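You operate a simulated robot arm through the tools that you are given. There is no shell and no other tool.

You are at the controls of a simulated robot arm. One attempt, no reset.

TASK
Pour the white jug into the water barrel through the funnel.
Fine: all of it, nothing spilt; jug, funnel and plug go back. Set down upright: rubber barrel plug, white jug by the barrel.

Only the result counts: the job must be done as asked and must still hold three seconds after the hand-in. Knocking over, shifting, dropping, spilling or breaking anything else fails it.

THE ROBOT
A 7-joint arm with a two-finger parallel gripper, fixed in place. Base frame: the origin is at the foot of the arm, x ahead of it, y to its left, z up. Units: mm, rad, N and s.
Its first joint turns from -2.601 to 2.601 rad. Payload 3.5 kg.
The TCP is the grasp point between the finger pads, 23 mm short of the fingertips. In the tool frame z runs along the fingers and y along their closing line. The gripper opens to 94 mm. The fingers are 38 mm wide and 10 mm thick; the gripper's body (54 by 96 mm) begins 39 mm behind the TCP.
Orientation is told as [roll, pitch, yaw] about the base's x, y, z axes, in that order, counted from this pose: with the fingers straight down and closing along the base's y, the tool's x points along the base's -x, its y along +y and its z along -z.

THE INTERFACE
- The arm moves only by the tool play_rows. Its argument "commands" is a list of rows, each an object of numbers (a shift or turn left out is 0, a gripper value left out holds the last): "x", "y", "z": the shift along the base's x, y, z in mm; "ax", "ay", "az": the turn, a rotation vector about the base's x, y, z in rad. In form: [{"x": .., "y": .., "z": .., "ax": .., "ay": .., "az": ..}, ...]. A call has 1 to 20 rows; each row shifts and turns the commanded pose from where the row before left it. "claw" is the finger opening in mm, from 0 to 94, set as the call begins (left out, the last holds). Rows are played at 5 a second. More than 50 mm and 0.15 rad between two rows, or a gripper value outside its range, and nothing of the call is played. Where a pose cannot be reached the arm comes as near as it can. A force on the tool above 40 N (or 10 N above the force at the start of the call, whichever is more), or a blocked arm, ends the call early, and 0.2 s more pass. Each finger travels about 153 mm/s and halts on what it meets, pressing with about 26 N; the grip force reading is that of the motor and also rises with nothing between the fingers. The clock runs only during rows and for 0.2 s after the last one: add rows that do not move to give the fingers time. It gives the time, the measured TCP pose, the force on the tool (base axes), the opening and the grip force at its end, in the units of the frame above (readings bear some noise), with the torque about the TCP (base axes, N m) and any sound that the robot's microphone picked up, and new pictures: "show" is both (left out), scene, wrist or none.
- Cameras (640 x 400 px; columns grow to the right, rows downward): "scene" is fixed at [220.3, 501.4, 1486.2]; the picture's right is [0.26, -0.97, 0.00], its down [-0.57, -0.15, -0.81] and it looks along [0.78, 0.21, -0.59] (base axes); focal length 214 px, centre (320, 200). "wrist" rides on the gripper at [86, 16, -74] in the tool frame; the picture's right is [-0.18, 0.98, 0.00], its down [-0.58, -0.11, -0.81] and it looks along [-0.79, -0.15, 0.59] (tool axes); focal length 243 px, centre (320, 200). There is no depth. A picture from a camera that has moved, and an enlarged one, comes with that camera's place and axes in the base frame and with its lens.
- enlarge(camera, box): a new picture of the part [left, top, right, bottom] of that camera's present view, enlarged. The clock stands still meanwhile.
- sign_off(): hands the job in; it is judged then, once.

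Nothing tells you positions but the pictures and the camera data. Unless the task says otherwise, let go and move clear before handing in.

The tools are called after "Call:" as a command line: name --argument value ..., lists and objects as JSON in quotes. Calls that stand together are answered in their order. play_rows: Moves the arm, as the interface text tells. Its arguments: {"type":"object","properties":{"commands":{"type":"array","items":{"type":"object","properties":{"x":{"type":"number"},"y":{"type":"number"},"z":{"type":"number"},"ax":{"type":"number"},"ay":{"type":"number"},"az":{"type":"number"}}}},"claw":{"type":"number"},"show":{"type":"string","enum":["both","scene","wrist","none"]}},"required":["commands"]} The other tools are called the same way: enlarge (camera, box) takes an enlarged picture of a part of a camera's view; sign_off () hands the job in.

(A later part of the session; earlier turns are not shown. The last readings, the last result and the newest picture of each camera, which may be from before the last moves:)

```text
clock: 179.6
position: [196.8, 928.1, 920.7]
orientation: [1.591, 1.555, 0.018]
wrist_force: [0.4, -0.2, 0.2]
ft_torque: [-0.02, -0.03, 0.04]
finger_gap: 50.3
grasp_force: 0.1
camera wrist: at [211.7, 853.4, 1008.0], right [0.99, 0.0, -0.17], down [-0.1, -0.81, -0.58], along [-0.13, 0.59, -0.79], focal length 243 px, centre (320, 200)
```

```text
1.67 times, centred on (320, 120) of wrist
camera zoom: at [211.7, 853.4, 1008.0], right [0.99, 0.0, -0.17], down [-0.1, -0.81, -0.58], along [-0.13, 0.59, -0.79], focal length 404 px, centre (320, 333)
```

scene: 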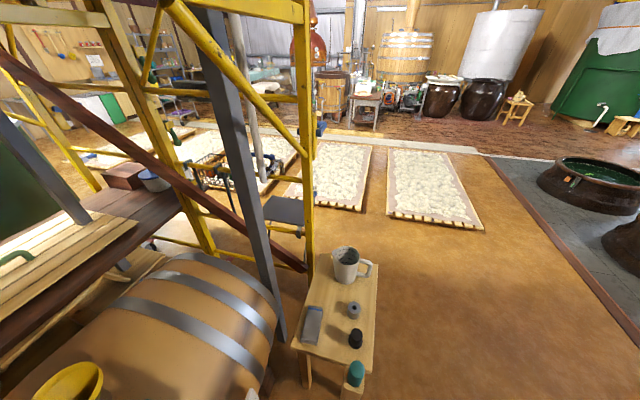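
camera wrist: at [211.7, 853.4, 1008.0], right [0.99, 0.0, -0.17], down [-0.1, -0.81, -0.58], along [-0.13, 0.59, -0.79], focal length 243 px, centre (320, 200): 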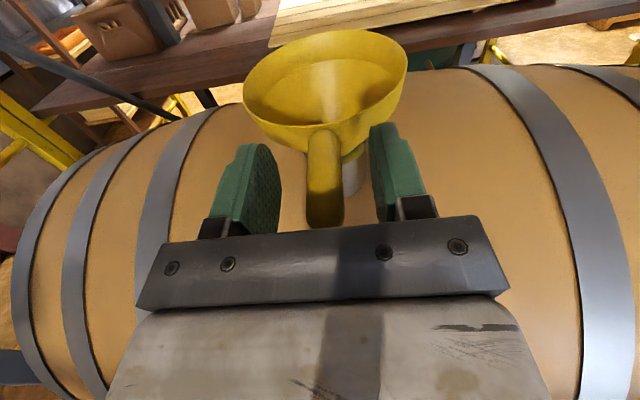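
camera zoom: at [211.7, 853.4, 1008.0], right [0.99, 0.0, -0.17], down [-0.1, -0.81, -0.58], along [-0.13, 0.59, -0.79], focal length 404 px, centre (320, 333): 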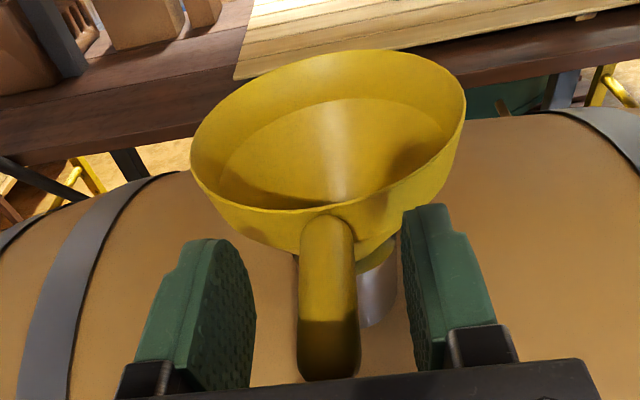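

Call:
play_rows --commands '[{"x": 2, "y": 2}, {}]' --show "none"

Call:
play_rows --commands '[{}, {}, {}, {}]' --claw 5 --show "wrist"

Call:
enlarge --camera "wrist" --box '[160, 0, 480, 240]'

```text
clock: 180.2
position: [198.6, 930.4, 920.7]
orientation: [1.592, 1.555, 0.021]
wrist_force: [0.4, -0.5, -0.7]
ft_torque: [-0.04, -0.02, 0.0]
finger_gap: 49.8
grasp_force: 0.0
```

```text
clock: 181.2
position: [198.7, 930.7, 920.7]
orientation: [1.594, 1.556, 0.019]
wrist_force: [0.2, -0.1, 0.2]
ft_torque: [0.01, -0.05, -0.05]
finger_gap: 17.1
grasp_force: 26.2
camera wrist: at [213.0, 855.4, 1007.8], right [0.99, 0.0, -0.17], down [-0.1, -0.81, -0.58], along [-0.13, 0.59, -0.79], focal length 243 px, centre (320, 200)
```

wrist: 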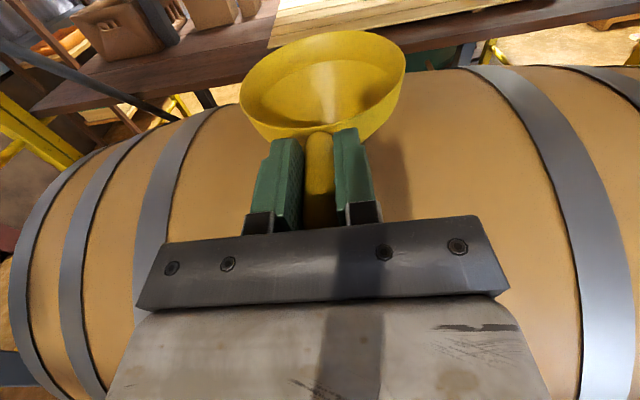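

```text
1.67 times, centred on (320, 120) of wrist
camera zoom: at [213.0, 855.4, 1007.8], right [0.99, 0.0, -0.17], down [-0.1, -0.81, -0.58], along [-0.13, 0.59, -0.79], focal length 404 px, centre (320, 333)
```

zoom: 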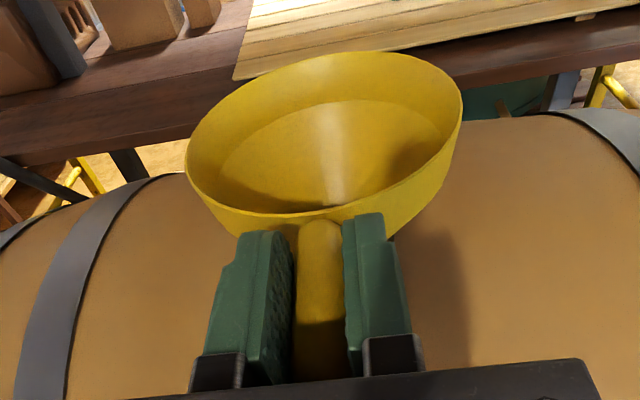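

Grip matches the original within ~1 mm. Lift the funnel and carry it back above its holder.

Call:
play_rows --commands '[{"z": 5}, {"z": 10}, {"z": 15}, {"z": 20}, {"z": 25}, {"z": 30}, {"z": 30}, {"y": -30}, {"y": -30}, {"y": -30}, {"y": -30}, {"y": -30}, {"y": -30}, {"x": 20, "y": -20}, {"x": 30, "y": -25}, {"x": 30, "y": -25}, {"x": 30, "y": -25}, {"x": 30, "y": -20}, {"x": 30, "y": -20}]' --show "none"

Call:
play_rows --commands '[{"x": 30, "y": -20}, {"x": 30, "y": -20}, {"x": 30, "y": -20}, {"x": 30, "y": -20}, {"x": 30, "y": -20}, {"x": 30, "y": -20}, {"x": 30, "y": -20}, {"x": 30, "y": -20}, {"x": 30, "y": -20}, {"x": 30, "y": -20}, {"x": 11, "y": -27}, {}, {}]'

```text
clock: 185.2
position: [368.5, 618.5, 1053.2]
orientation: [1.58, 1.552, 0.006]
wrist_force: [0.5, -1.0, -0.2]
ft_torque: [-0.05, 0.02, 0.02]
finger_gap: 17.1
grasp_force: 26.2
```

```text
clock: 188.0
position: [681.1, 388.9, 1057.4]
orientation: [1.598, 1.556, 0.025]
wrist_force: [0.0, 0.6, -1.4]
ft_torque: [-0.01, -0.04, -0.02]
finger_gap: 17.1
grasp_force: 25.8
camera wrist: at [694.9, 314.7, 1143.4], right [0.99, 0.0, -0.17], down [-0.1, -0.81, -0.58], along [-0.13, 0.59, -0.79], focal length 243 px, centre (320, 200)
```

scene: 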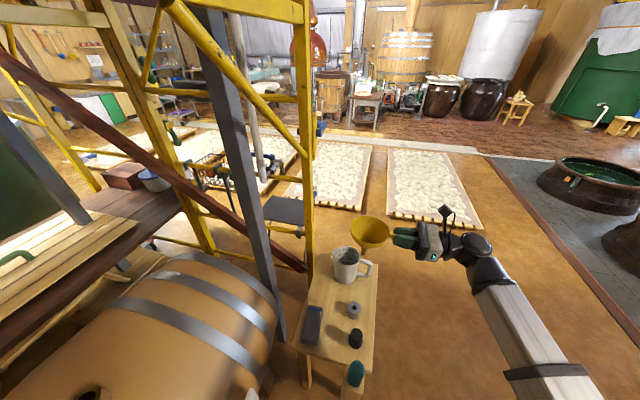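
wrist: 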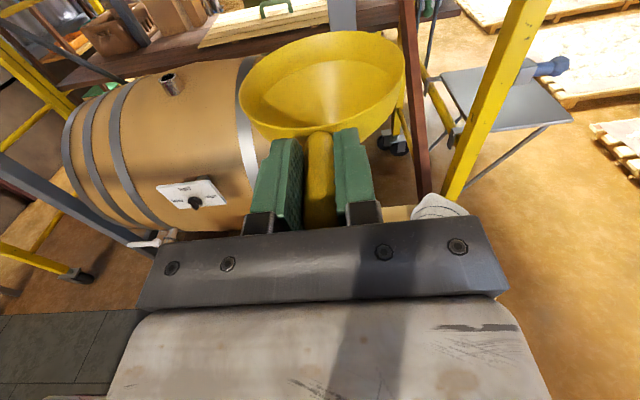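

Call:
play_rows --commands '[{"x": -0.8, "z": -30}, {"z": -30}, {"z": -30}, {"z": -30}, {"z": -30}, {"z": -30}, {"z": -30}, {"z": -30}, {"z": -25}, {"z": -15}, {}]' --show "none"

Call:
enlarge --camera "scene" --box '[310, 250, 410, 330]'

Call:
enlarge --camera "wrist" --box '[160, 0, 480, 240]'

```text
clock: 190.4
position: [679.4, 389.0, 775.5]
orientation: [1.599, 1.554, 0.026]
wrist_force: [0.9, 0.7, 0.0]
ft_torque: [-0.02, -0.01, 0.02]
finger_gap: 17.1
grasp_force: 26.1
```

```text
5.00 times, centred on (360, 290) of scene
camera zoom: at [220.3, 501.4, 1486.2], right [0.26, -0.97, 0.0], down [-0.57, -0.15, -0.81], along [0.78, 0.21, -0.59], focal length 1072 px, centre (120, -250)
```

zoom: 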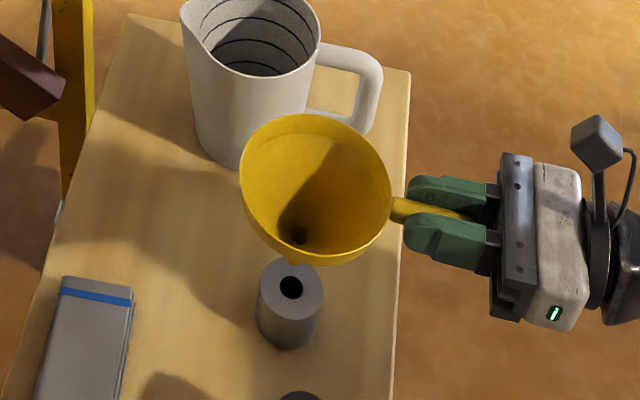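

```text
1.67 times, centred on (320, 120) of wrist
camera zoom: at [692.9, 314.4, 862.4], right [0.99, 0.0, -0.17], down [-0.1, -0.81, -0.58], along [-0.13, 0.59, -0.79], focal length 404 px, centre (320, 333)
```

zoom: 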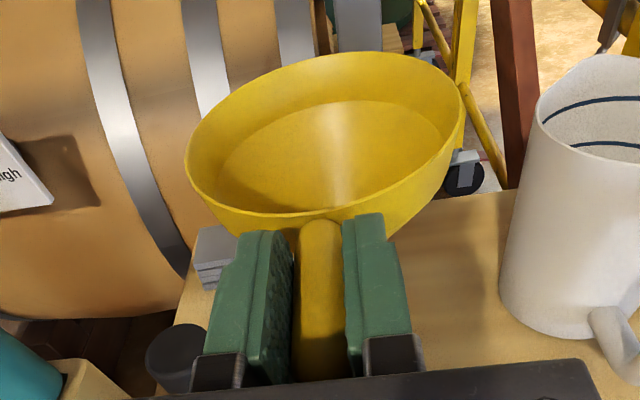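

Alignment in the scene view is within ~1 mm. I descend slowly, watching forces.

Call:
play_rows --commands '[{"y": -0.6, "z": -8}, {"z": -8}, {"z": -8}, {"z": -8}, {"z": -6}, {"z": -6}]' --show "none"

Call:
enlarge --camera "scene" --box '[310, 250, 410, 330]'

```text
clock: 191.8
position: [676.8, 388.6, 732.2]
orientation: [1.749, 1.553, 0.176]
wrist_force: [0.0, 1.0, 5.8]
ft_torque: [0.52, -0.03, -0.05]
finger_gap: 17.2
grasp_force: 25.4
```

```text
5.00 times, centred on (360, 290) of scene
camera zoom: at [220.3, 501.4, 1486.2], right [0.26, -0.97, 0.0], down [-0.57, -0.15, -0.81], along [0.78, 0.21, -0.59], focal length 1072 px, centre (120, -250)
```

zoom: 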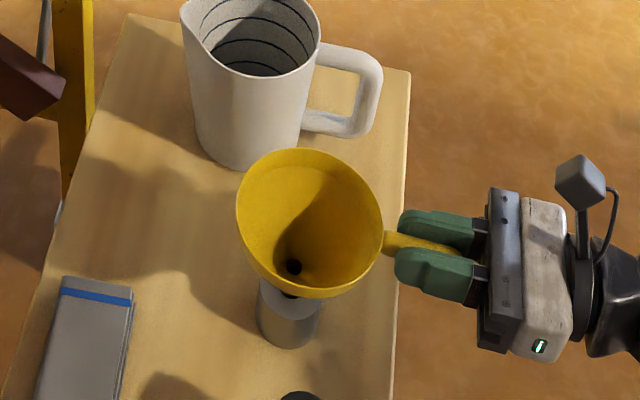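

Contact occurred ~34 mm above the seat, so the spout tip is on the holder's face. Raise slightly and take averaged readings.

Call:
play_rows --commands '[{"z": 3}, {"z": 4}, {}]' --show "none"

Call:
play_rows --commands '[{}]' --show "none"

Call:
play_rows --commands '[{}]' --show "none"

Call:
play_rows --commands '[{}]' --show "wrist"

Call:
enlarge --camera "wrist" --box '[160, 0, 480, 240]'

Call:
enlarge --camera "scene" --box '[320, 260, 390, 320]'

```text
clock: 192.6
position: [676.9, 389.4, 737.3]
orientation: [1.58, 1.552, 0.004]
wrist_force: [0.5, 0.2, -0.5]
ft_torque: [-0.04, 0.01, 0.01]
finger_gap: 17.2
grasp_force: 26.1
```

```text
clock: 193.0
position: [677.5, 387.8, 738.1]
orientation: [1.595, 1.553, 0.02]
wrist_force: [0.3, -0.8, -1.2]
ft_torque: [-0.04, 0.02, -0.05]
finger_gap: 17.2
grasp_force: 25.7
```

```text
clock: 193.4
position: [677.4, 388.5, 737.5]
orientation: [1.593, 1.553, 0.023]
wrist_force: [-0.5, -0.6, -0.9]
ft_torque: [-0.07, 0.02, 0.03]
finger_gap: 17.2
grasp_force: 26.3
```

```text
clock: 193.8
position: [677.5, 388.9, 737.8]
orientation: [1.593, 1.554, 0.022]
wrist_force: [-0.1, -0.6, -0.1]
ft_torque: [0.01, 0.02, 0.02]
finger_gap: 17.4
grasp_force: 26.5
camera wrist: at [692.3, 313.5, 825.3], right [0.99, 0.0, -0.17], down [-0.1, -0.81, -0.58], along [-0.13, 0.59, -0.79], focal length 243 px, centre (320, 200)
```

wrist: 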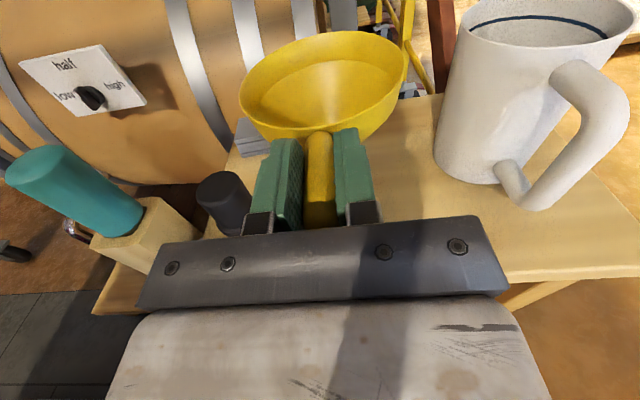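

```text
1.67 times, centred on (320, 120) of wrist
camera zoom: at [692.3, 313.5, 825.3], right [0.99, 0.0, -0.17], down [-0.1, -0.81, -0.58], along [-0.13, 0.59, -0.79], focal length 404 px, centre (320, 333)
```

zoom: 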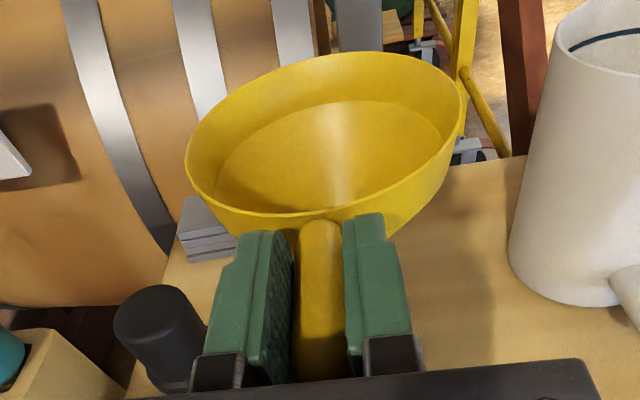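

```text
6.67 times, centred on (355, 290) of scene
camera zoom: at [220.3, 501.4, 1486.2], right [0.26, -0.97, 0.0], down [-0.57, -0.15, -0.81], along [0.78, 0.21, -0.59], focal length 1430 px, centre (87, -400)
```

zoom: 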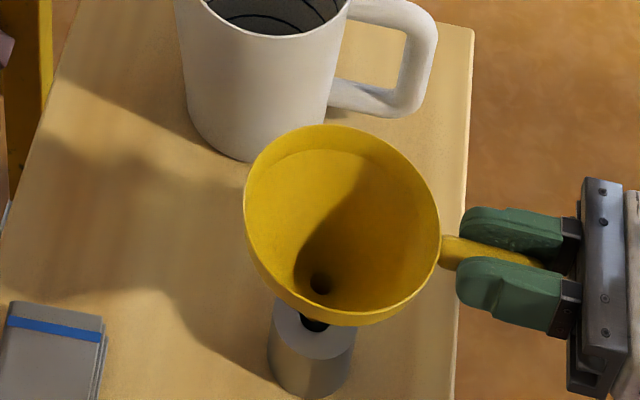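

Averages show x is 2.6 mm low versus the home pose (and a 0.012 rad pitch difference). I correct both and try again.

Call:
play_rows --commands '[{"x": 2.7, "ax": 0.012}, {}, {"z": -4}]' --show "none"

Call:
play_rows --commands '[{"z": -2}]' --show "none"

Call:
play_rows --commands '[{"z": -1.5}]' --show "none"

```text
clock: 194.6
position: [682.1, 389.1, 734.9]
orientation: [2.207, 1.551, 0.632]
wrist_force: [-0.4, -0.4, -1.7]
ft_torque: [-0.02, 0.02, 0.0]
finger_gap: 17.4
grasp_force: 25.9
```

```text
clock: 195.0
position: [680.6, 388.9, 732.4]
orientation: [2.201, 1.549, 0.627]
wrist_force: [0.8, 0.6, -1.9]
ft_torque: [-0.08, 0.03, 0.01]
finger_gap: 17.3
grasp_force: 25.4
```

```text
clock: 195.4
position: [681.5, 388.6, 731.2]
orientation: [2.237, 1.548, 0.661]
wrist_force: [0.6, 0.2, 3.5]
ft_torque: [0.23, -0.05, -0.01]
finger_gap: 17.1
grasp_force: 25.7
```

Call:
play_rows --commands '[{"z": 4}, {"x": -1.3}, {}]' --show "none"

Call:
enlarge --camera "scene" --box '[335, 280, 375, 320]'

Call:
play_rows --commands '[{"z": -3}]' --show "none"

Call:
play_rows --commands '[{"z": -1.5}]' --show "none"

```text
clock: 196.2
position: [679.4, 387.9, 736.4]
orientation: [2.193, 1.548, 0.616]
wrist_force: [0.4, 0.3, -0.7]
ft_torque: [-0.04, 0.01, -0.06]
finger_gap: 17.4
grasp_force: 25.9
```

```text
10.00 times, centred on (355, 300) of scene
camera zoom: at [220.3, 501.4, 1486.2], right [0.26, -0.97, 0.0], down [-0.57, -0.15, -0.81], along [0.78, 0.21, -0.59], focal length 2145 px, centre (-30, -800)
```

zoom: 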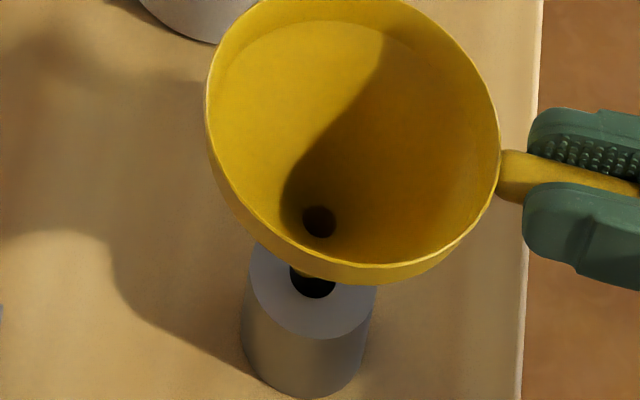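

```text
clock: 196.6
position: [679.8, 388.1, 732.8]
orientation: [2.199, 1.55, 0.626]
wrist_force: [-0.4, -0.4, -0.5]
ft_torque: [-0.06, -0.02, 0.02]
finger_gap: 17.1
grasp_force: 25.7
```

```text
clock: 197.0
position: [680.1, 390.0, 731.2]
orientation: [2.23, 1.548, 0.658]
wrist_force: [-0.9, -0.9, 2.0]
ft_torque: [0.13, 0.05, 0.04]
finger_gap: 17.0
grasp_force: 25.9
```

Call:
play_rows --commands '[{"z": 6}, {}]' --show "none"

Call:
enlarge --camera "scene" --box '[342, 294, 366, 312]'

```text
clock: 197.6
position: [678.1, 389.7, 736.5]
orientation: [2.185, 1.551, 0.616]
wrist_force: [-0.1, -0.1, -0.4]
ft_torque: [-0.03, 0.03, 0.01]
finger_gap: 17.3
grasp_force: 25.8
```

```text
16.00 times, centred on (354, 303) of scene
camera zoom: at [220.3, 501.4, 1486.2], right [0.26, -0.97, 0.0], down [-0.57, -0.15, -0.81], along [0.78, 0.21, -0.59], focal length 3432 px, centre (-224, -1448)
```

zoom: 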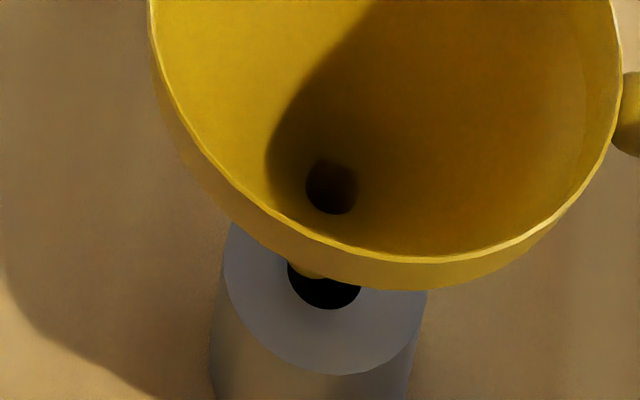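

Close-up shows the spout tip ~3.8 mm too far +y and ~2 mm too far +x relative to the hole. I correct and check.

Call:
play_rows --commands '[{"x": -1.5, "y": -3.6}, {}]' --show "none"

Call:
enlarge --camera "scene" --box '[342, 294, 366, 312]'

```text
clock: 198.2
position: [678.4, 385.0, 736.6]
orientation: [2.192, 1.55, 0.619]
wrist_force: [0.2, -0.1, -0.2]
ft_torque: [-0.04, 0.03, -0.03]
finger_gap: 17.3
grasp_force: 26.3
```

```text
16.00 times, centred on (354, 303) of scene
camera zoom: at [220.3, 501.4, 1486.2], right [0.26, -0.97, 0.0], down [-0.57, -0.15, -0.81], along [0.78, 0.21, -0.59], focal length 3432 px, centre (-224, -1448)
```

zoom: 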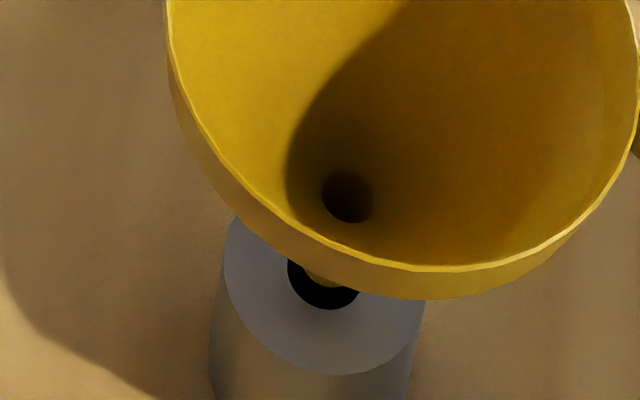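

The tip now sits over the hole centre. Descend.

Call:
play_rows --commands '[{"z": -4}, {"z": -3}]' --show "none"

Call:
play_rows --commands '[{"z": -3}, {"z": -3}]' --show "none"

Call:
enlarge --camera "scene" --box '[335, 285, 375, 315]'

```text
clock: 198.8
position: [678.1, 385.6, 730.2]
orientation: [2.2, 1.551, 0.627]
wrist_force: [-0.8, -0.4, -1.0]
ft_torque: [-0.03, 0.01, 0.02]
finger_gap: 17.1
grasp_force: 26.4
```

```text
clock: 199.4
position: [678.0, 385.7, 723.6]
orientation: [2.187, 1.55, 0.611]
wrist_force: [-0.1, -0.2, -0.3]
ft_torque: [-0.04, 0.0, 0.01]
finger_gap: 17.4
grasp_force: 26.1
```

```text
13.33 times, centred on (355, 300) of scene
camera zoom: at [220.3, 501.4, 1486.2], right [0.26, -0.97, 0.0], down [-0.57, -0.15, -0.81], along [0.78, 0.21, -0.59], focal length 2860 px, centre (-147, -1133)
```

zoom: 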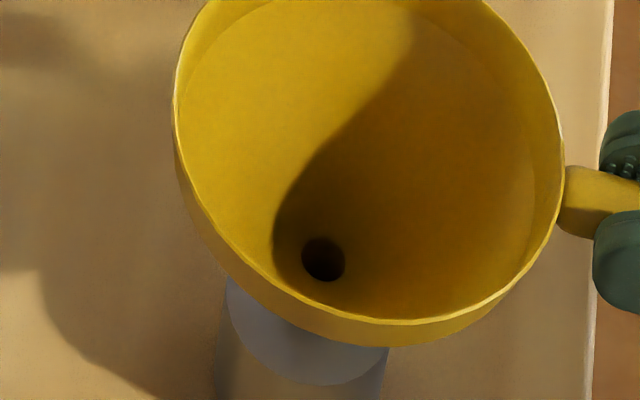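

Inserted past the rim with no contact. Continue down gently to the seat (~698).

Call:
play_rows --commands '[{"z": -4}, {"z": -4}, {"z": -3}]' --show "none"

Call:
play_rows --commands '[{"z": -3}, {"z": -3}]' --show "none"

Call:
play_rows --commands '[{"z": -2}, {"z": -2}]' --show "none"

```text
clock: 200.2
position: [677.7, 384.6, 712.3]
orientation: [2.194, 1.55, 0.621]
wrist_force: [-0.6, -0.2, -1.0]
ft_torque: [-0.05, 0.0, -0.01]
finger_gap: 17.1
grasp_force: 25.7
```

```text
clock: 200.8
position: [679.1, 385.9, 706.3]
orientation: [2.233, 1.55, 0.659]
wrist_force: [0.6, 7.8, 1.1]
ft_torque: [0.76, 0.05, 0.08]
finger_gap: 17.4
grasp_force: 26.2
```

```text
clock: 201.4
position: [678.2, 384.8, 704.0]
orientation: [2.198, 1.551, 0.623]
wrist_force: [-0.6, 8.2, 1.2]
ft_torque: [0.75, 0.05, 0.05]
finger_gap: 17.3
grasp_force: 25.6
```

The hole is pushing the funnel +y; I ease up a bit and shift +3 mm in y toward the recorded home.

Call:
play_rows --commands '[{"z": 2}, {"y": 1.5}, {"y": 1.5}]' --show "none"

Call:
play_rows --commands '[{"z": -2}]' --show "none"

Call:
play_rows --commands '[{"z": -1.5}]' --show "wrist"

Call:
enlarge --camera "scene" --box '[335, 275, 395, 320]'

```text
clock: 202.2
position: [680.1, 386.7, 703.2]
orientation: [2.168, 1.548, 0.592]
wrist_force: [-0.6, -3.9, -0.9]
ft_torque: [-0.43, 0.05, 0.0]
finger_gap: 17.3
grasp_force: 26.4
```

```text
clock: 202.6
position: [679.3, 387.9, 702.3]
orientation: [2.199, 1.55, 0.625]
wrist_force: [-0.5, -10.0, 2.5]
ft_torque: [-0.69, 0.02, 0.04]
finger_gap: 17.1
grasp_force: 25.5
```

```text
clock: 203.0
position: [680.2, 387.6, 701.5]
orientation: [2.195, 1.55, 0.62]
wrist_force: [0.1, -11.3, 3.4]
ft_torque: [-0.75, -0.02, 0.0]
finger_gap: 17.3
grasp_force: 26.4
camera wrist: at [693.7, 311.8, 787.2], right [0.99, 0.0, -0.17], down [-0.1, -0.8, -0.59], along [-0.13, 0.6, -0.79], focal length 243 px, centre (320, 200)
```

wrist: 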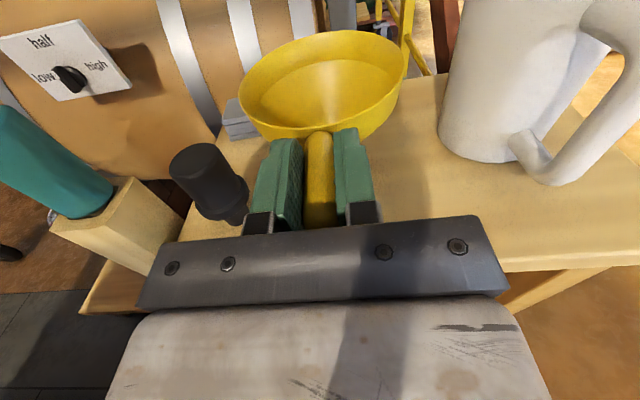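

```text
8.89 times, centred on (365, 298) of scene
camera zoom: at [220.3, 501.4, 1486.2], right [0.26, -0.97, 0.0], down [-0.57, -0.15, -0.81], along [0.78, 0.21, -0.59], focal length 1906 px, centre (-80, -667)
```

zoom: 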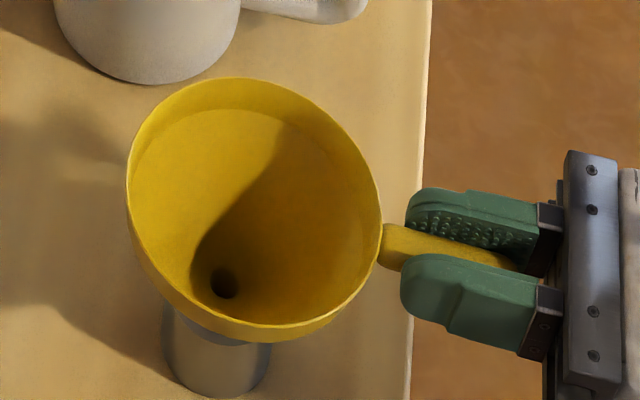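

Call:
play_rows --commands '[{"y": -1.0}, {}]' --show "none"

Call:
play_rows --commands '[{"y": -0.5, "z": -1}, {}]' --show "none"

Call:
play_rows --commands '[{"z": -1.5}, {}]' --show "none"

```text
clock: 203.6
position: [678.9, 387.7, 701.1]
orientation: [2.188, 1.55, 0.614]
wrist_force: [0.7, -5.2, -0.4]
ft_torque: [-0.42, -0.03, -0.01]
finger_gap: 17.0
grasp_force: 25.6
```

```text
clock: 204.2
position: [679.1, 386.8, 699.3]
orientation: [2.194, 1.55, 0.62]
wrist_force: [-0.6, 0.6, -0.5]
ft_torque: [-0.07, -0.03, 0.01]
finger_gap: 17.3
grasp_force: 25.9
```

```text
clock: 204.8
position: [678.9, 387.5, 697.3]
orientation: [2.223, 1.547, 0.65]
wrist_force: [0.3, 3.1, 2.5]
ft_torque: [0.39, -0.01, -0.02]
finger_gap: 17.1
grasp_force: 25.8
```

At the seat height (697) with light contact. Release the funnel.

Call:
play_rows --commands '[{}, {}, {}, {}]' --claw 45

Call:
enlarge --camera "scene" --box '[320, 260, 400, 320]'

Call:
enlarge --camera "wrist" --box '[160, 0, 480, 240]'

```text
clock: 205.8
position: [678.2, 387.1, 698.9]
orientation: [2.191, 1.55, 0.619]
wrist_force: [0.2, -0.7, 0.3]
ft_torque: [0.02, -0.01, 0.04]
finger_gap: 44.9
grasp_force: 0.1
camera wrist: at [693.1, 310.7, 784.5], right [0.99, 0.0, -0.17], down [-0.1, -0.8, -0.59], along [-0.13, 0.6, -0.79], focal length 243 px, centre (320, 200)
```

scene: 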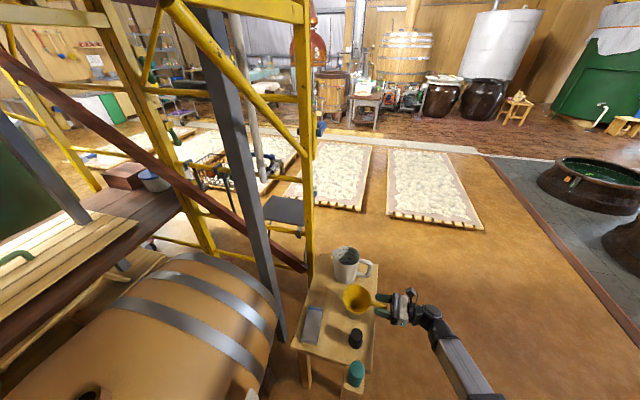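
wrist: 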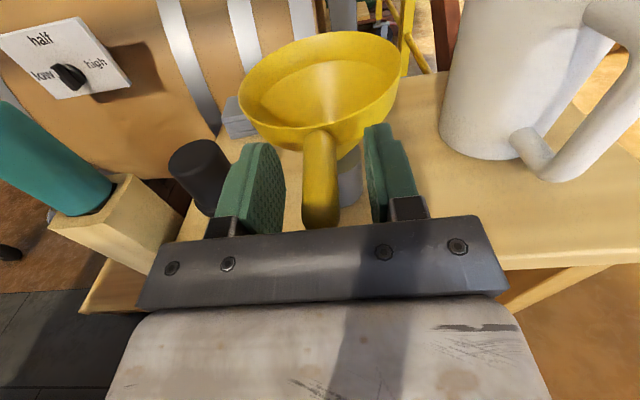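

```text
6.67 times, centred on (360, 290) of scene
camera zoom: at [220.3, 501.4, 1486.2], right [0.26, -0.97, 0.0], down [-0.57, -0.15, -0.81], along [0.78, 0.21, -0.59], focal length 1430 px, centre (53, -400)
```

zoom: 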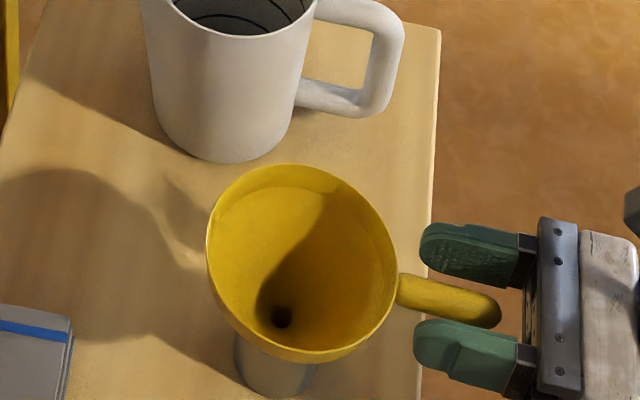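

```text
1.67 times, centred on (320, 120) of wrist
camera zoom: at [693.1, 310.7, 784.5], right [0.99, 0.0, -0.17], down [-0.1, -0.8, -0.59], along [-0.13, 0.6, -0.79], focal length 404 px, centre (320, 333)
```

zoom: 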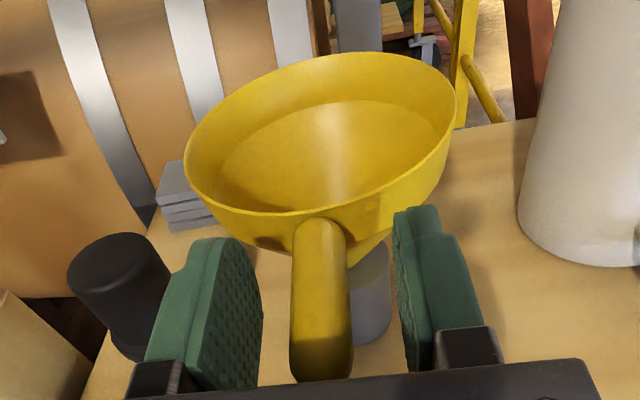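

The funnel sits exactly as originally (scene outline matches within half a pixel). Back off and go for the plug.

Call:
play_rows --commands '[{"y": -10}, {"y": -20}, {"y": -30}, {"y": -10}, {"x": -28}, {"x": -28}, {"x": -28}, {"x": -26}, {"z": -20}, {"z": -20}, {"z": -18}, {}]' --claw 66

Call:
enlarge --camera "wrist" --box '[160, 0, 480, 240]'

Call:
enlarge --camera "scene" --box '[300, 270, 420, 370]'

```text
clock: 208.4
position: [568.1, 317.5, 639.8]
orientation: [2.196, 1.55, 0.62]
wrist_force: [0.1, -0.2, 0.7]
ft_torque: [0.0, -0.01, 0.0]
finger_gap: 66.0
grasp_force: 0.1
camera wrist: at [582.8, 241.6, 725.4], right [0.99, 0.0, -0.17], down [-0.1, -0.8, -0.59], along [-0.13, 0.6, -0.79], focal length 243 px, centre (320, 200)
```

scene: 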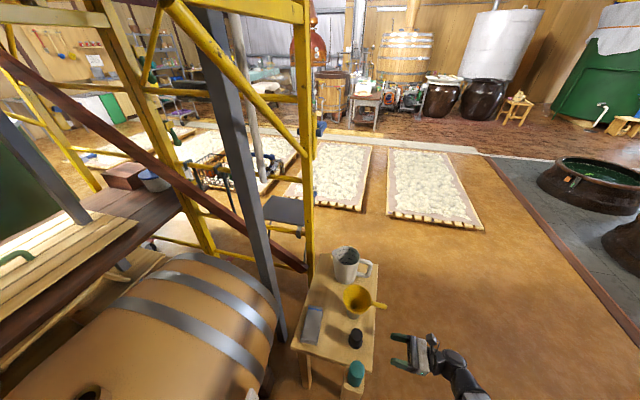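
wrist: 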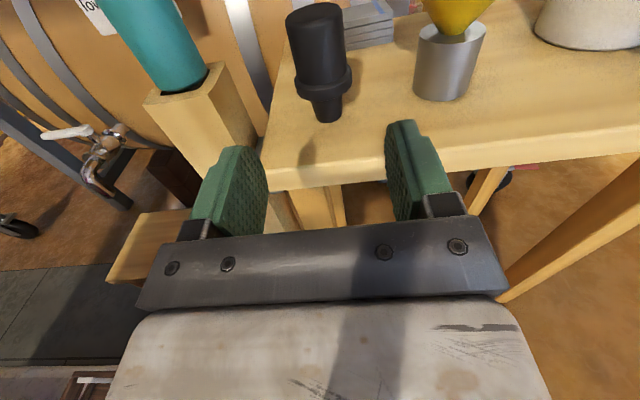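

```text
1.67 times, centred on (320, 120) of wrist
camera zoom: at [582.8, 241.6, 725.4], right [0.99, 0.0, -0.17], down [-0.1, -0.8, -0.59], along [-0.13, 0.6, -0.79], focal length 404 px, centre (320, 333)
```

zoom: 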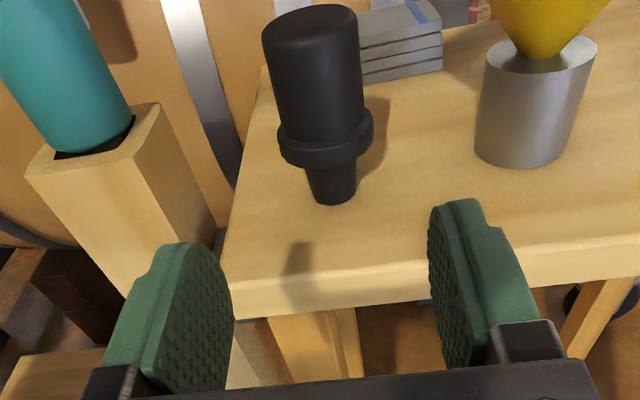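

```text
4.00 times, centred on (360, 320) of scene
camera zoom: at [220.3, 501.4, 1486.2], right [0.26, -0.97, 0.0], down [-0.57, -0.15, -0.81], along [0.78, 0.21, -0.59], focal length 858 px, centre (160, -280)
```

zoom: 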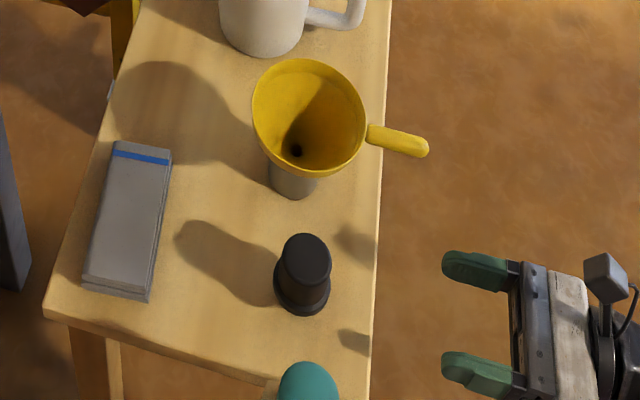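

Call:
play_rows --commands '[{"y": 25}, {"y": 30}, {"y": 30}, {"y": 20}, {"y": 15}, {"y": 10}, {}]' --show "wrist"

Call:
enlarge --camera "scene" --box '[290, 270, 410, 370]'

```text
clock: 210.0
position: [568.0, 446.1, 640.6]
orientation: [2.199, 1.552, 0.624]
wrist_force: [0.0, 0.5, -0.5]
ft_torque: [0.02, 0.01, 0.03]
finger_gap: 65.7
grasp_force: 0.1
camera wrist: at [581.9, 369.9, 726.4], right [0.99, 0.0, -0.17], down [-0.1, -0.8, -0.59], along [-0.13, 0.6, -0.79], focal length 243 px, centre (320, 200)
```

wrist: 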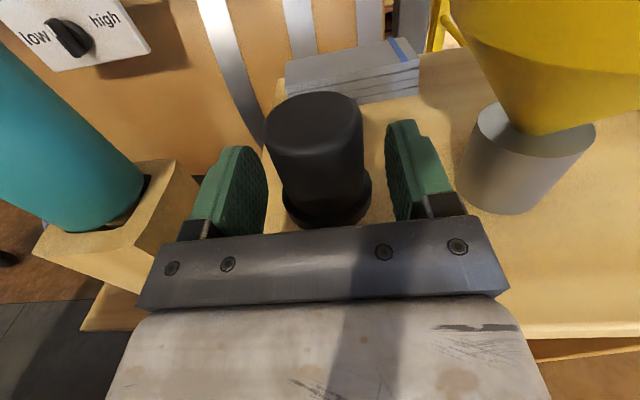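

```text
4.00 times, centred on (350, 320) of scene
camera zoom: at [220.3, 501.4, 1486.2], right [0.26, -0.97, 0.0], down [-0.57, -0.15, -0.81], along [0.78, 0.21, -0.59], focal length 858 px, centre (200, -280)
```

zoom: 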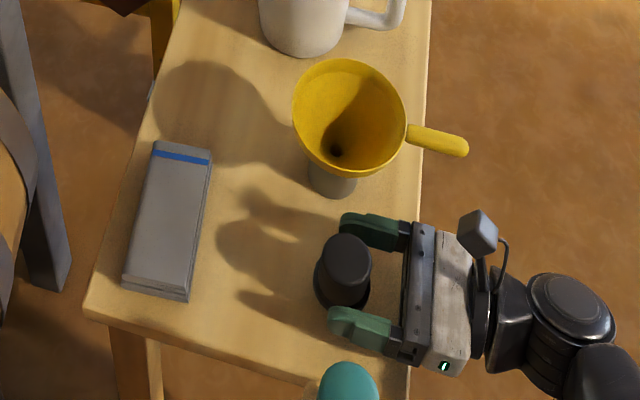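

Call:
play_rows --commands '[{"x": -2, "y": 3.5}, {}]' --show "none"

Call:
play_rows --commands '[{}, {}, {}, {}]' --claw 20 --show "wrist"

Call:
enlarge --camera "wrist" --box '[220, 60, 420, 260]'

```text
clock: 210.6
position: [566.6, 449.7, 639.9]
orientation: [2.188, 1.549, 0.615]
wrist_force: [0.3, -0.1, 0.4]
ft_torque: [0.03, 0.01, 0.01]
finger_gap: 65.9
grasp_force: 0.1
```

```text
clock: 211.6
position: [564.8, 449.8, 640.8]
orientation: [2.239, 1.55, 0.664]
wrist_force: [-2.7, -0.7, 9.9]
ft_torque: [0.07, 0.27, 0.02]
finger_gap: 42.7
grasp_force: 26.6
camera wrist: at [580.1, 373.2, 727.0], right [0.99, 0.0, -0.17], down [-0.1, -0.8, -0.59], along [-0.13, 0.6, -0.79], focal length 243 px, centre (320, 200)
```

wrist: 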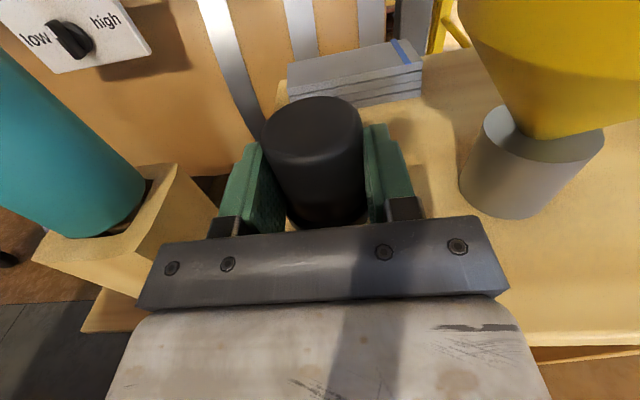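

```text
2.00 times, centred on (320, 160) of wrist
camera zoom: at [580.1, 373.2, 727.0], right [0.99, 0.0, -0.17], down [-0.1, -0.8, -0.59], along [-0.13, 0.6, -0.79], focal length 485 px, centre (320, 280)
```

zoom: 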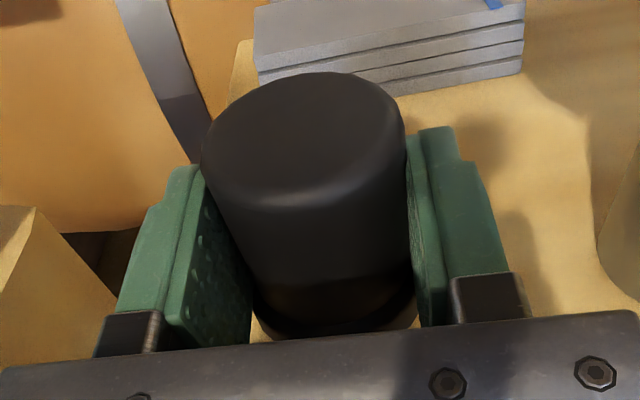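

Same grip as before. I lift the plug and carry it back over the barrel neck.

Call:
play_rows --commands '[{"z": 8}, {"z": 20}, {"z": 30}, {"z": 30}, {"z": 30}, {"z": 30}, {"z": 30}, {"z": 30}, {"z": 30}, {"z": 30}, {"z": 30}, {"z": 30}, {"z": 30}, {"z": 30}, {"z": 30}, {"x": -30, "y": 24}, {"x": -30, "y": 24}, {"x": -30, "y": 24}, {"x": -30, "y": 24}, {"x": -30, "y": 24}]' --show "none"

Call:
play_rows --commands '[{"x": -30, "y": 24}, {"x": -30, "y": 24}, {"x": -30, "y": 24}, {"x": -30, "y": 24}, {"x": -30, "y": 24}, {"x": -30, "y": 24}, {"x": -30, "y": 24}, {"x": -4, "y": 30}, {"y": 30}, {"y": 30}, {"y": 30}, {"y": 30}, {"z": -20}]'

```text
clock: 215.8
position: [414.1, 569.3, 1060.9]
orientation: [2.207, 1.55, 0.637]
wrist_force: [-0.2, -0.4, -1.5]
ft_torque: [0.04, 0.02, 0.04]
finger_gap: 41.8
grasp_force: 26.7
```

```text
clock: 218.6
position: [201.6, 888.1, 1039.2]
orientation: [2.206, 1.551, 0.631]
wrist_force: [0.1, -0.3, -0.3]
ft_torque: [-0.01, 0.02, -0.02]
finger_gap: 41.4
grasp_force: 26.1
camera wrist: at [216.6, 812.2, 1125.3], right [0.99, 0.0, -0.17], down [-0.1, -0.8, -0.59], along [-0.13, 0.6, -0.79], focal length 243 px, centre (320, 200)
```

scene: 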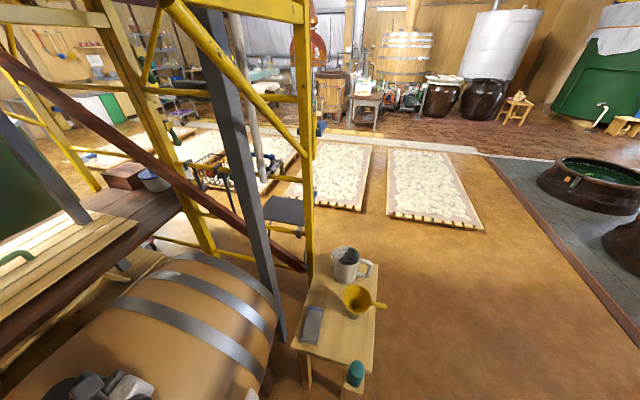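
wrist: 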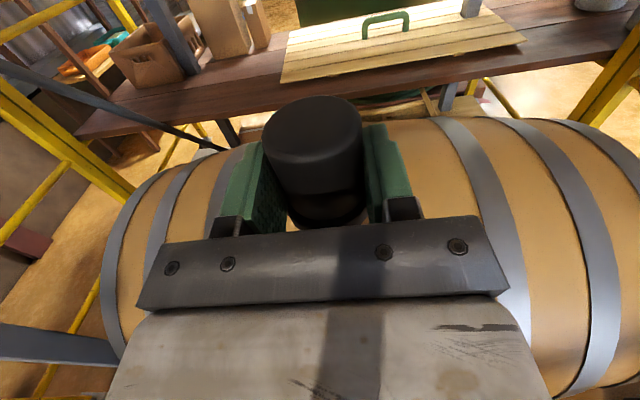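

Call:
play_rows --commands '[{"x": -1, "y": 30, "z": -10, "ax": -0.012}, {"y": 30, "z": -15}, {"y": 30, "z": -20}, {"y": 30, "z": -20}, {"y": 4, "z": -5}, {}]' --show "wrist"

Call:
play_rows --commands '[{}]' --show "none"

Call:
play_rows --commands '[{}]' --show "none"

Call:
enlarge --camera "scene" --box '[30, 350, 130, 400]'

```text
clock: 220.0
position: [201.7, 1013.1, 972.0]
orientation: [1.595, 1.553, 0.022]
wrist_force: [-0.2, -0.8, -0.5]
ft_torque: [0.02, 0.03, -0.01]
finger_gap: 41.7
grasp_force: 26.6
camera wrist: at [215.8, 937.8, 1057.9], right [0.99, 0.0, -0.17], down [-0.1, -0.81, -0.58], along [-0.13, 0.59, -0.79], focal length 243 px, centre (320, 200)
```

wrist: 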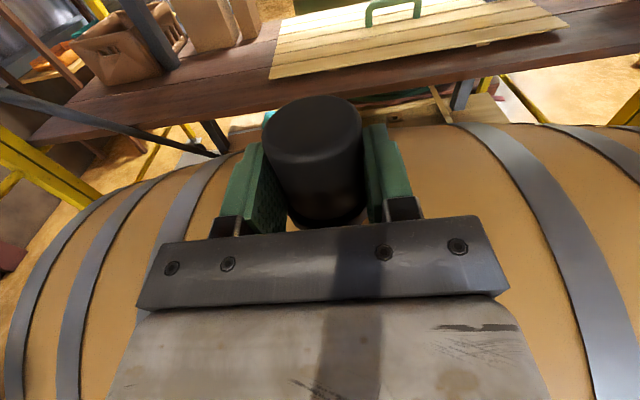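

```text
clock: 220.4
position: [201.8, 1012.2, 970.7]
orientation: [1.591, 1.553, 0.02]
wrist_force: [0.1, -0.6, -0.4]
ft_torque: [0.0, 0.01, -0.01]
finger_gap: 41.2
grasp_force: 25.5
```

```text
clock: 220.8
position: [200.5, 1012.5, 970.4]
orientation: [1.592, 1.553, 0.018]
wrist_force: [0.3, 0.0, -1.7]
ft_torque: [0.0, -0.01, -0.03]
finger_gap: 41.2
grasp_force: 25.9
```

```text
6.40 times, centred on (80, 375) of scene
camera zoom: at [220.3, 501.4, 1486.2], right [0.26, -0.97, 0.0], down [-0.57, -0.15, -0.81], along [0.78, 0.21, -0.59], focal length 1373 px, centre (1856, -920)
```

zoom: 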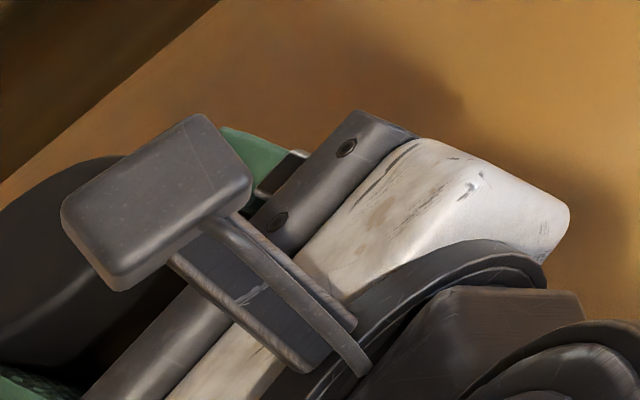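

Call:
play_rows --commands '[{"x": -1, "z": -10}, {"z": -10}, {"z": -8}]' --show "none"

Call:
play_rows --commands '[{"z": -3}, {"z": -3}]' --show "none"

Call:
play_rows --commands '[{"z": -3}, {"z": -3}]' --show "none"

```text
clock: 221.6
position: [200.2, 1013.3, 940.0]
orientation: [1.599, 1.553, 0.027]
wrist_force: [-0.2, -0.3, -1.1]
ft_torque: [-0.05, 0.02, 0.04]
finger_gap: 41.6
grasp_force: 26.1
```

```text
clock: 222.2
position: [200.0, 1011.1, 936.1]
orientation: [1.585, 1.554, 0.012]
wrist_force: [-0.5, -0.4, -1.4]
ft_torque: [-0.01, -0.03, -0.03]
finger_gap: 41.4
grasp_force: 26.0
```

```text
clock: 222.8
position: [201.0, 1013.2, 929.4]
orientation: [1.588, 1.554, 0.014]
wrist_force: [0.5, -0.1, -0.2]
ft_torque: [0.01, 0.0, 0.02]
finger_gap: 41.4
grasp_force: 26.4
```

Below the rim level with no contact—the stem is entering. Continue.

Call:
play_rows --commands '[{"z": -3}, {"z": -3}, {"z": -3}]' --show "none"

Call:
play_rows --commands '[{"z": -3}, {"z": -3}]' --show "none"

Call:
play_rows --commands '[{"z": -2}, {"z": -2}]' --show "none"

Call:
play_rows --commands '[{"z": -2}, {"z": -2}]' --show "none"

```text
clock: 223.6
position: [199.2, 1011.7, 920.1]
orientation: [1.598, 1.551, 0.023]
wrist_force: [0.3, 0.2, -1.6]
ft_torque: [0.0, -0.01, 0.0]
finger_gap: 41.4
grasp_force: 26.1
```

```text
clock: 224.2
position: [199.6, 1012.5, 913.9]
orientation: [1.602, 1.554, 0.027]
wrist_force: [-0.5, -2.8, 0.9]
ft_torque: [-0.12, -0.04, 0.0]
finger_gap: 41.4
grasp_force: 25.7
```

```text
clock: 224.8
position: [198.8, 1012.4, 909.4]
orientation: [1.641, 1.555, 0.068]
wrist_force: [-3.7, -13.0, 6.7]
ft_torque: [-0.3, 0.16, 0.08]
finger_gap: 41.4
grasp_force: 26.1
```

```text
clock: 225.4
position: [200.1, 1012.3, 905.6]
orientation: [1.592, 1.553, 0.017]
wrist_force: [-0.6, -8.0, 4.0]
ft_torque: [-0.19, 0.04, -0.01]
finger_gap: 41.4
grasp_force: 26.2
```

Call:
play_rows --commands '[{"y": -1}, {"y": -0.7, "z": -1}]' --show "none"

Call:
play_rows --commands '[{"z": -1.5}, {"z": -1}]' --show "none"

Call:
play_rows --commands '[{"z": -1.5}]' --show "wrist"

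Call:
enlarge --camera "wrist" --box '[220, 60, 420, 260]'

```text
clock: 226.0
position: [199.6, 1010.6, 903.4]
orientation: [1.573, 1.555, 0.0]
wrist_force: [0.2, 0.2, -0.1]
ft_torque: [-0.02, -0.01, 0.01]
finger_gap: 41.2
grasp_force: 25.6
```

```text
clock: 226.6
position: [198.6, 1010.4, 902.7]
orientation: [1.592, 1.553, 0.021]
wrist_force: [0.2, -0.4, -0.5]
ft_torque: [-0.01, -0.03, 0.01]
finger_gap: 41.4
grasp_force: 25.8
```

```text
clock: 227.0
position: [200.2, 1010.4, 901.1]
orientation: [1.596, 1.555, 0.024]
wrist_force: [-0.8, 0.1, -0.3]
ft_torque: [0.0, 0.0, 0.0]
finger_gap: 41.4
grasp_force: 26.0
camera wrist: at [214.2, 935.1, 987.9], right [0.99, 0.0, -0.17], down [-0.1, -0.81, -0.58], along [-0.13, 0.59, -0.79], focal length 243 px, centre (320, 200)
```

wrist: 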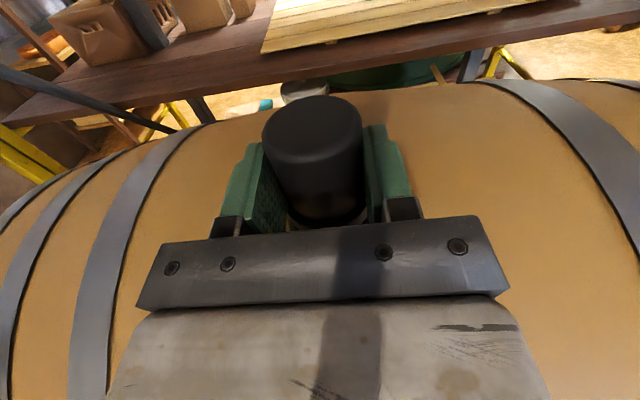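

```text
2.00 times, centred on (320, 160) of wrist
camera zoom: at [214.2, 935.1, 987.9], right [0.99, 0.0, -0.17], down [-0.1, -0.81, -0.58], along [-0.13, 0.59, -0.79], focal length 485 px, centre (320, 280)
```

zoom: 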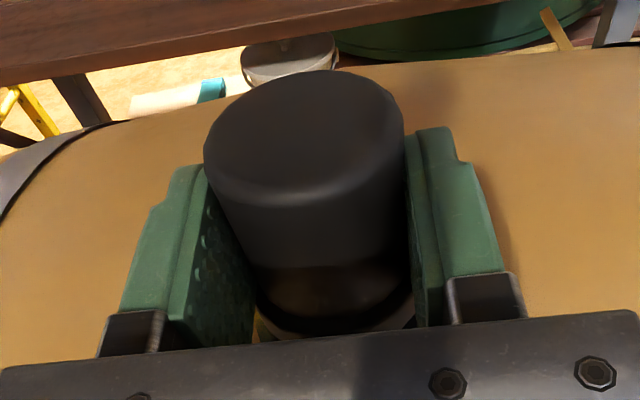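

Call:
play_rows --commands '[{"z": -1.5}, {"z": -1.5}]' --show "none"

Call:
play_rows --commands '[{"z": -1.5}, {"z": -1.5}]' --show "none"

Call:
play_rows --commands '[{"z": -1.5}]' --show "none"

```text
clock: 227.6
position: [200.0, 1011.4, 897.2]
orientation: [1.597, 1.552, 0.025]
wrist_force: [-0.6, -0.3, -0.9]
ft_torque: [0.01, 0.0, 0.02]
finger_gap: 41.2
grasp_force: 26.0
```

```text
clock: 228.2
position: [198.9, 1010.1, 896.4]
orientation: [1.627, 1.553, 0.052]
wrist_force: [0.1, 2.4, 4.2]
ft_torque: [0.25, 0.07, -0.07]
finger_gap: 40.9
grasp_force: 26.1
```

```text
clock: 228.6
position: [200.6, 1009.7, 896.1]
orientation: [1.762, 1.557, 0.188]
wrist_force: [0.1, 3.1, 22.9]
ft_torque: [0.52, 0.5, -0.03]
finger_gap: 41.3
grasp_force: 25.5
```

Firm seat contact at z≈896 (flange on neck). Release the plug.

Call:
play_rows --commands '[{"z": 0.7}, {}]' --show "none"

Call:
play_rows --commands '[{}, {}, {}, {}]' --claw 75

Call:
enlarge --camera "wrist" --box '[220, 60, 420, 260]'

```text
clock: 229.2
position: [200.0, 1009.1, 895.3]
orientation: [1.692, 1.553, 0.118]
wrist_force: [0.3, -0.1, 29.2]
ft_torque: [0.54, 0.66, 0.02]
finger_gap: 41.1
grasp_force: 25.5
```

```text
clock: 230.2
position: [200.1, 1010.6, 893.5]
orientation: [1.585, 1.553, 0.01]
wrist_force: [0.2, 0.5, -0.5]
ft_torque: [0.02, -0.01, 0.01]
finger_gap: 74.7
grasp_force: 0.1
camera wrist: at [214.9, 935.7, 981.1], right [0.99, 0.0, -0.17], down [-0.1, -0.81, -0.58], along [-0.13, 0.59, -0.79], focal length 243 px, centre (320, 200)
```

scene: 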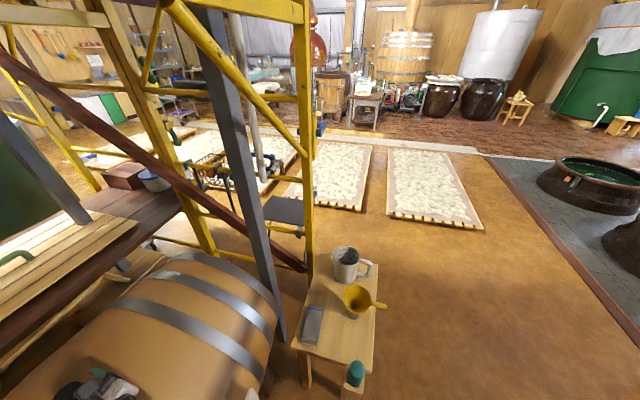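
wrist: 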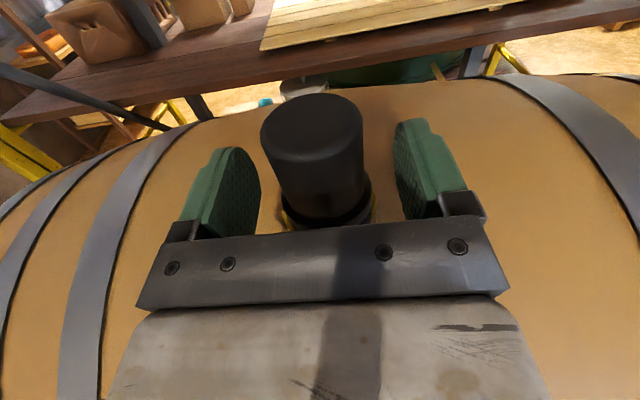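

```text
2.00 times, centred on (320, 160) of wrist
camera zoom: at [214.9, 935.7, 981.1], right [0.99, 0.0, -0.17], down [-0.1, -0.81, -0.58], along [-0.13, 0.59, -0.79], focal length 485 px, centre (320, 280)
```

zoom: 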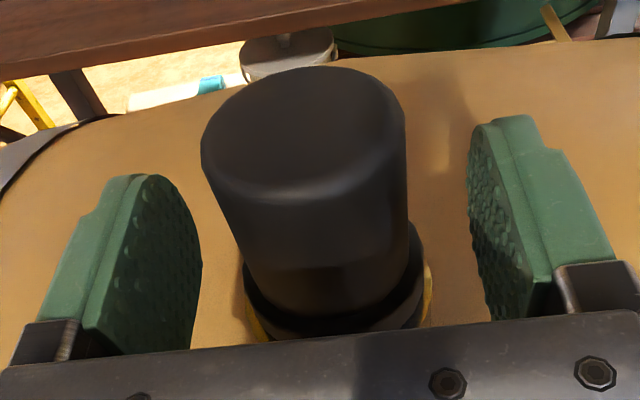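

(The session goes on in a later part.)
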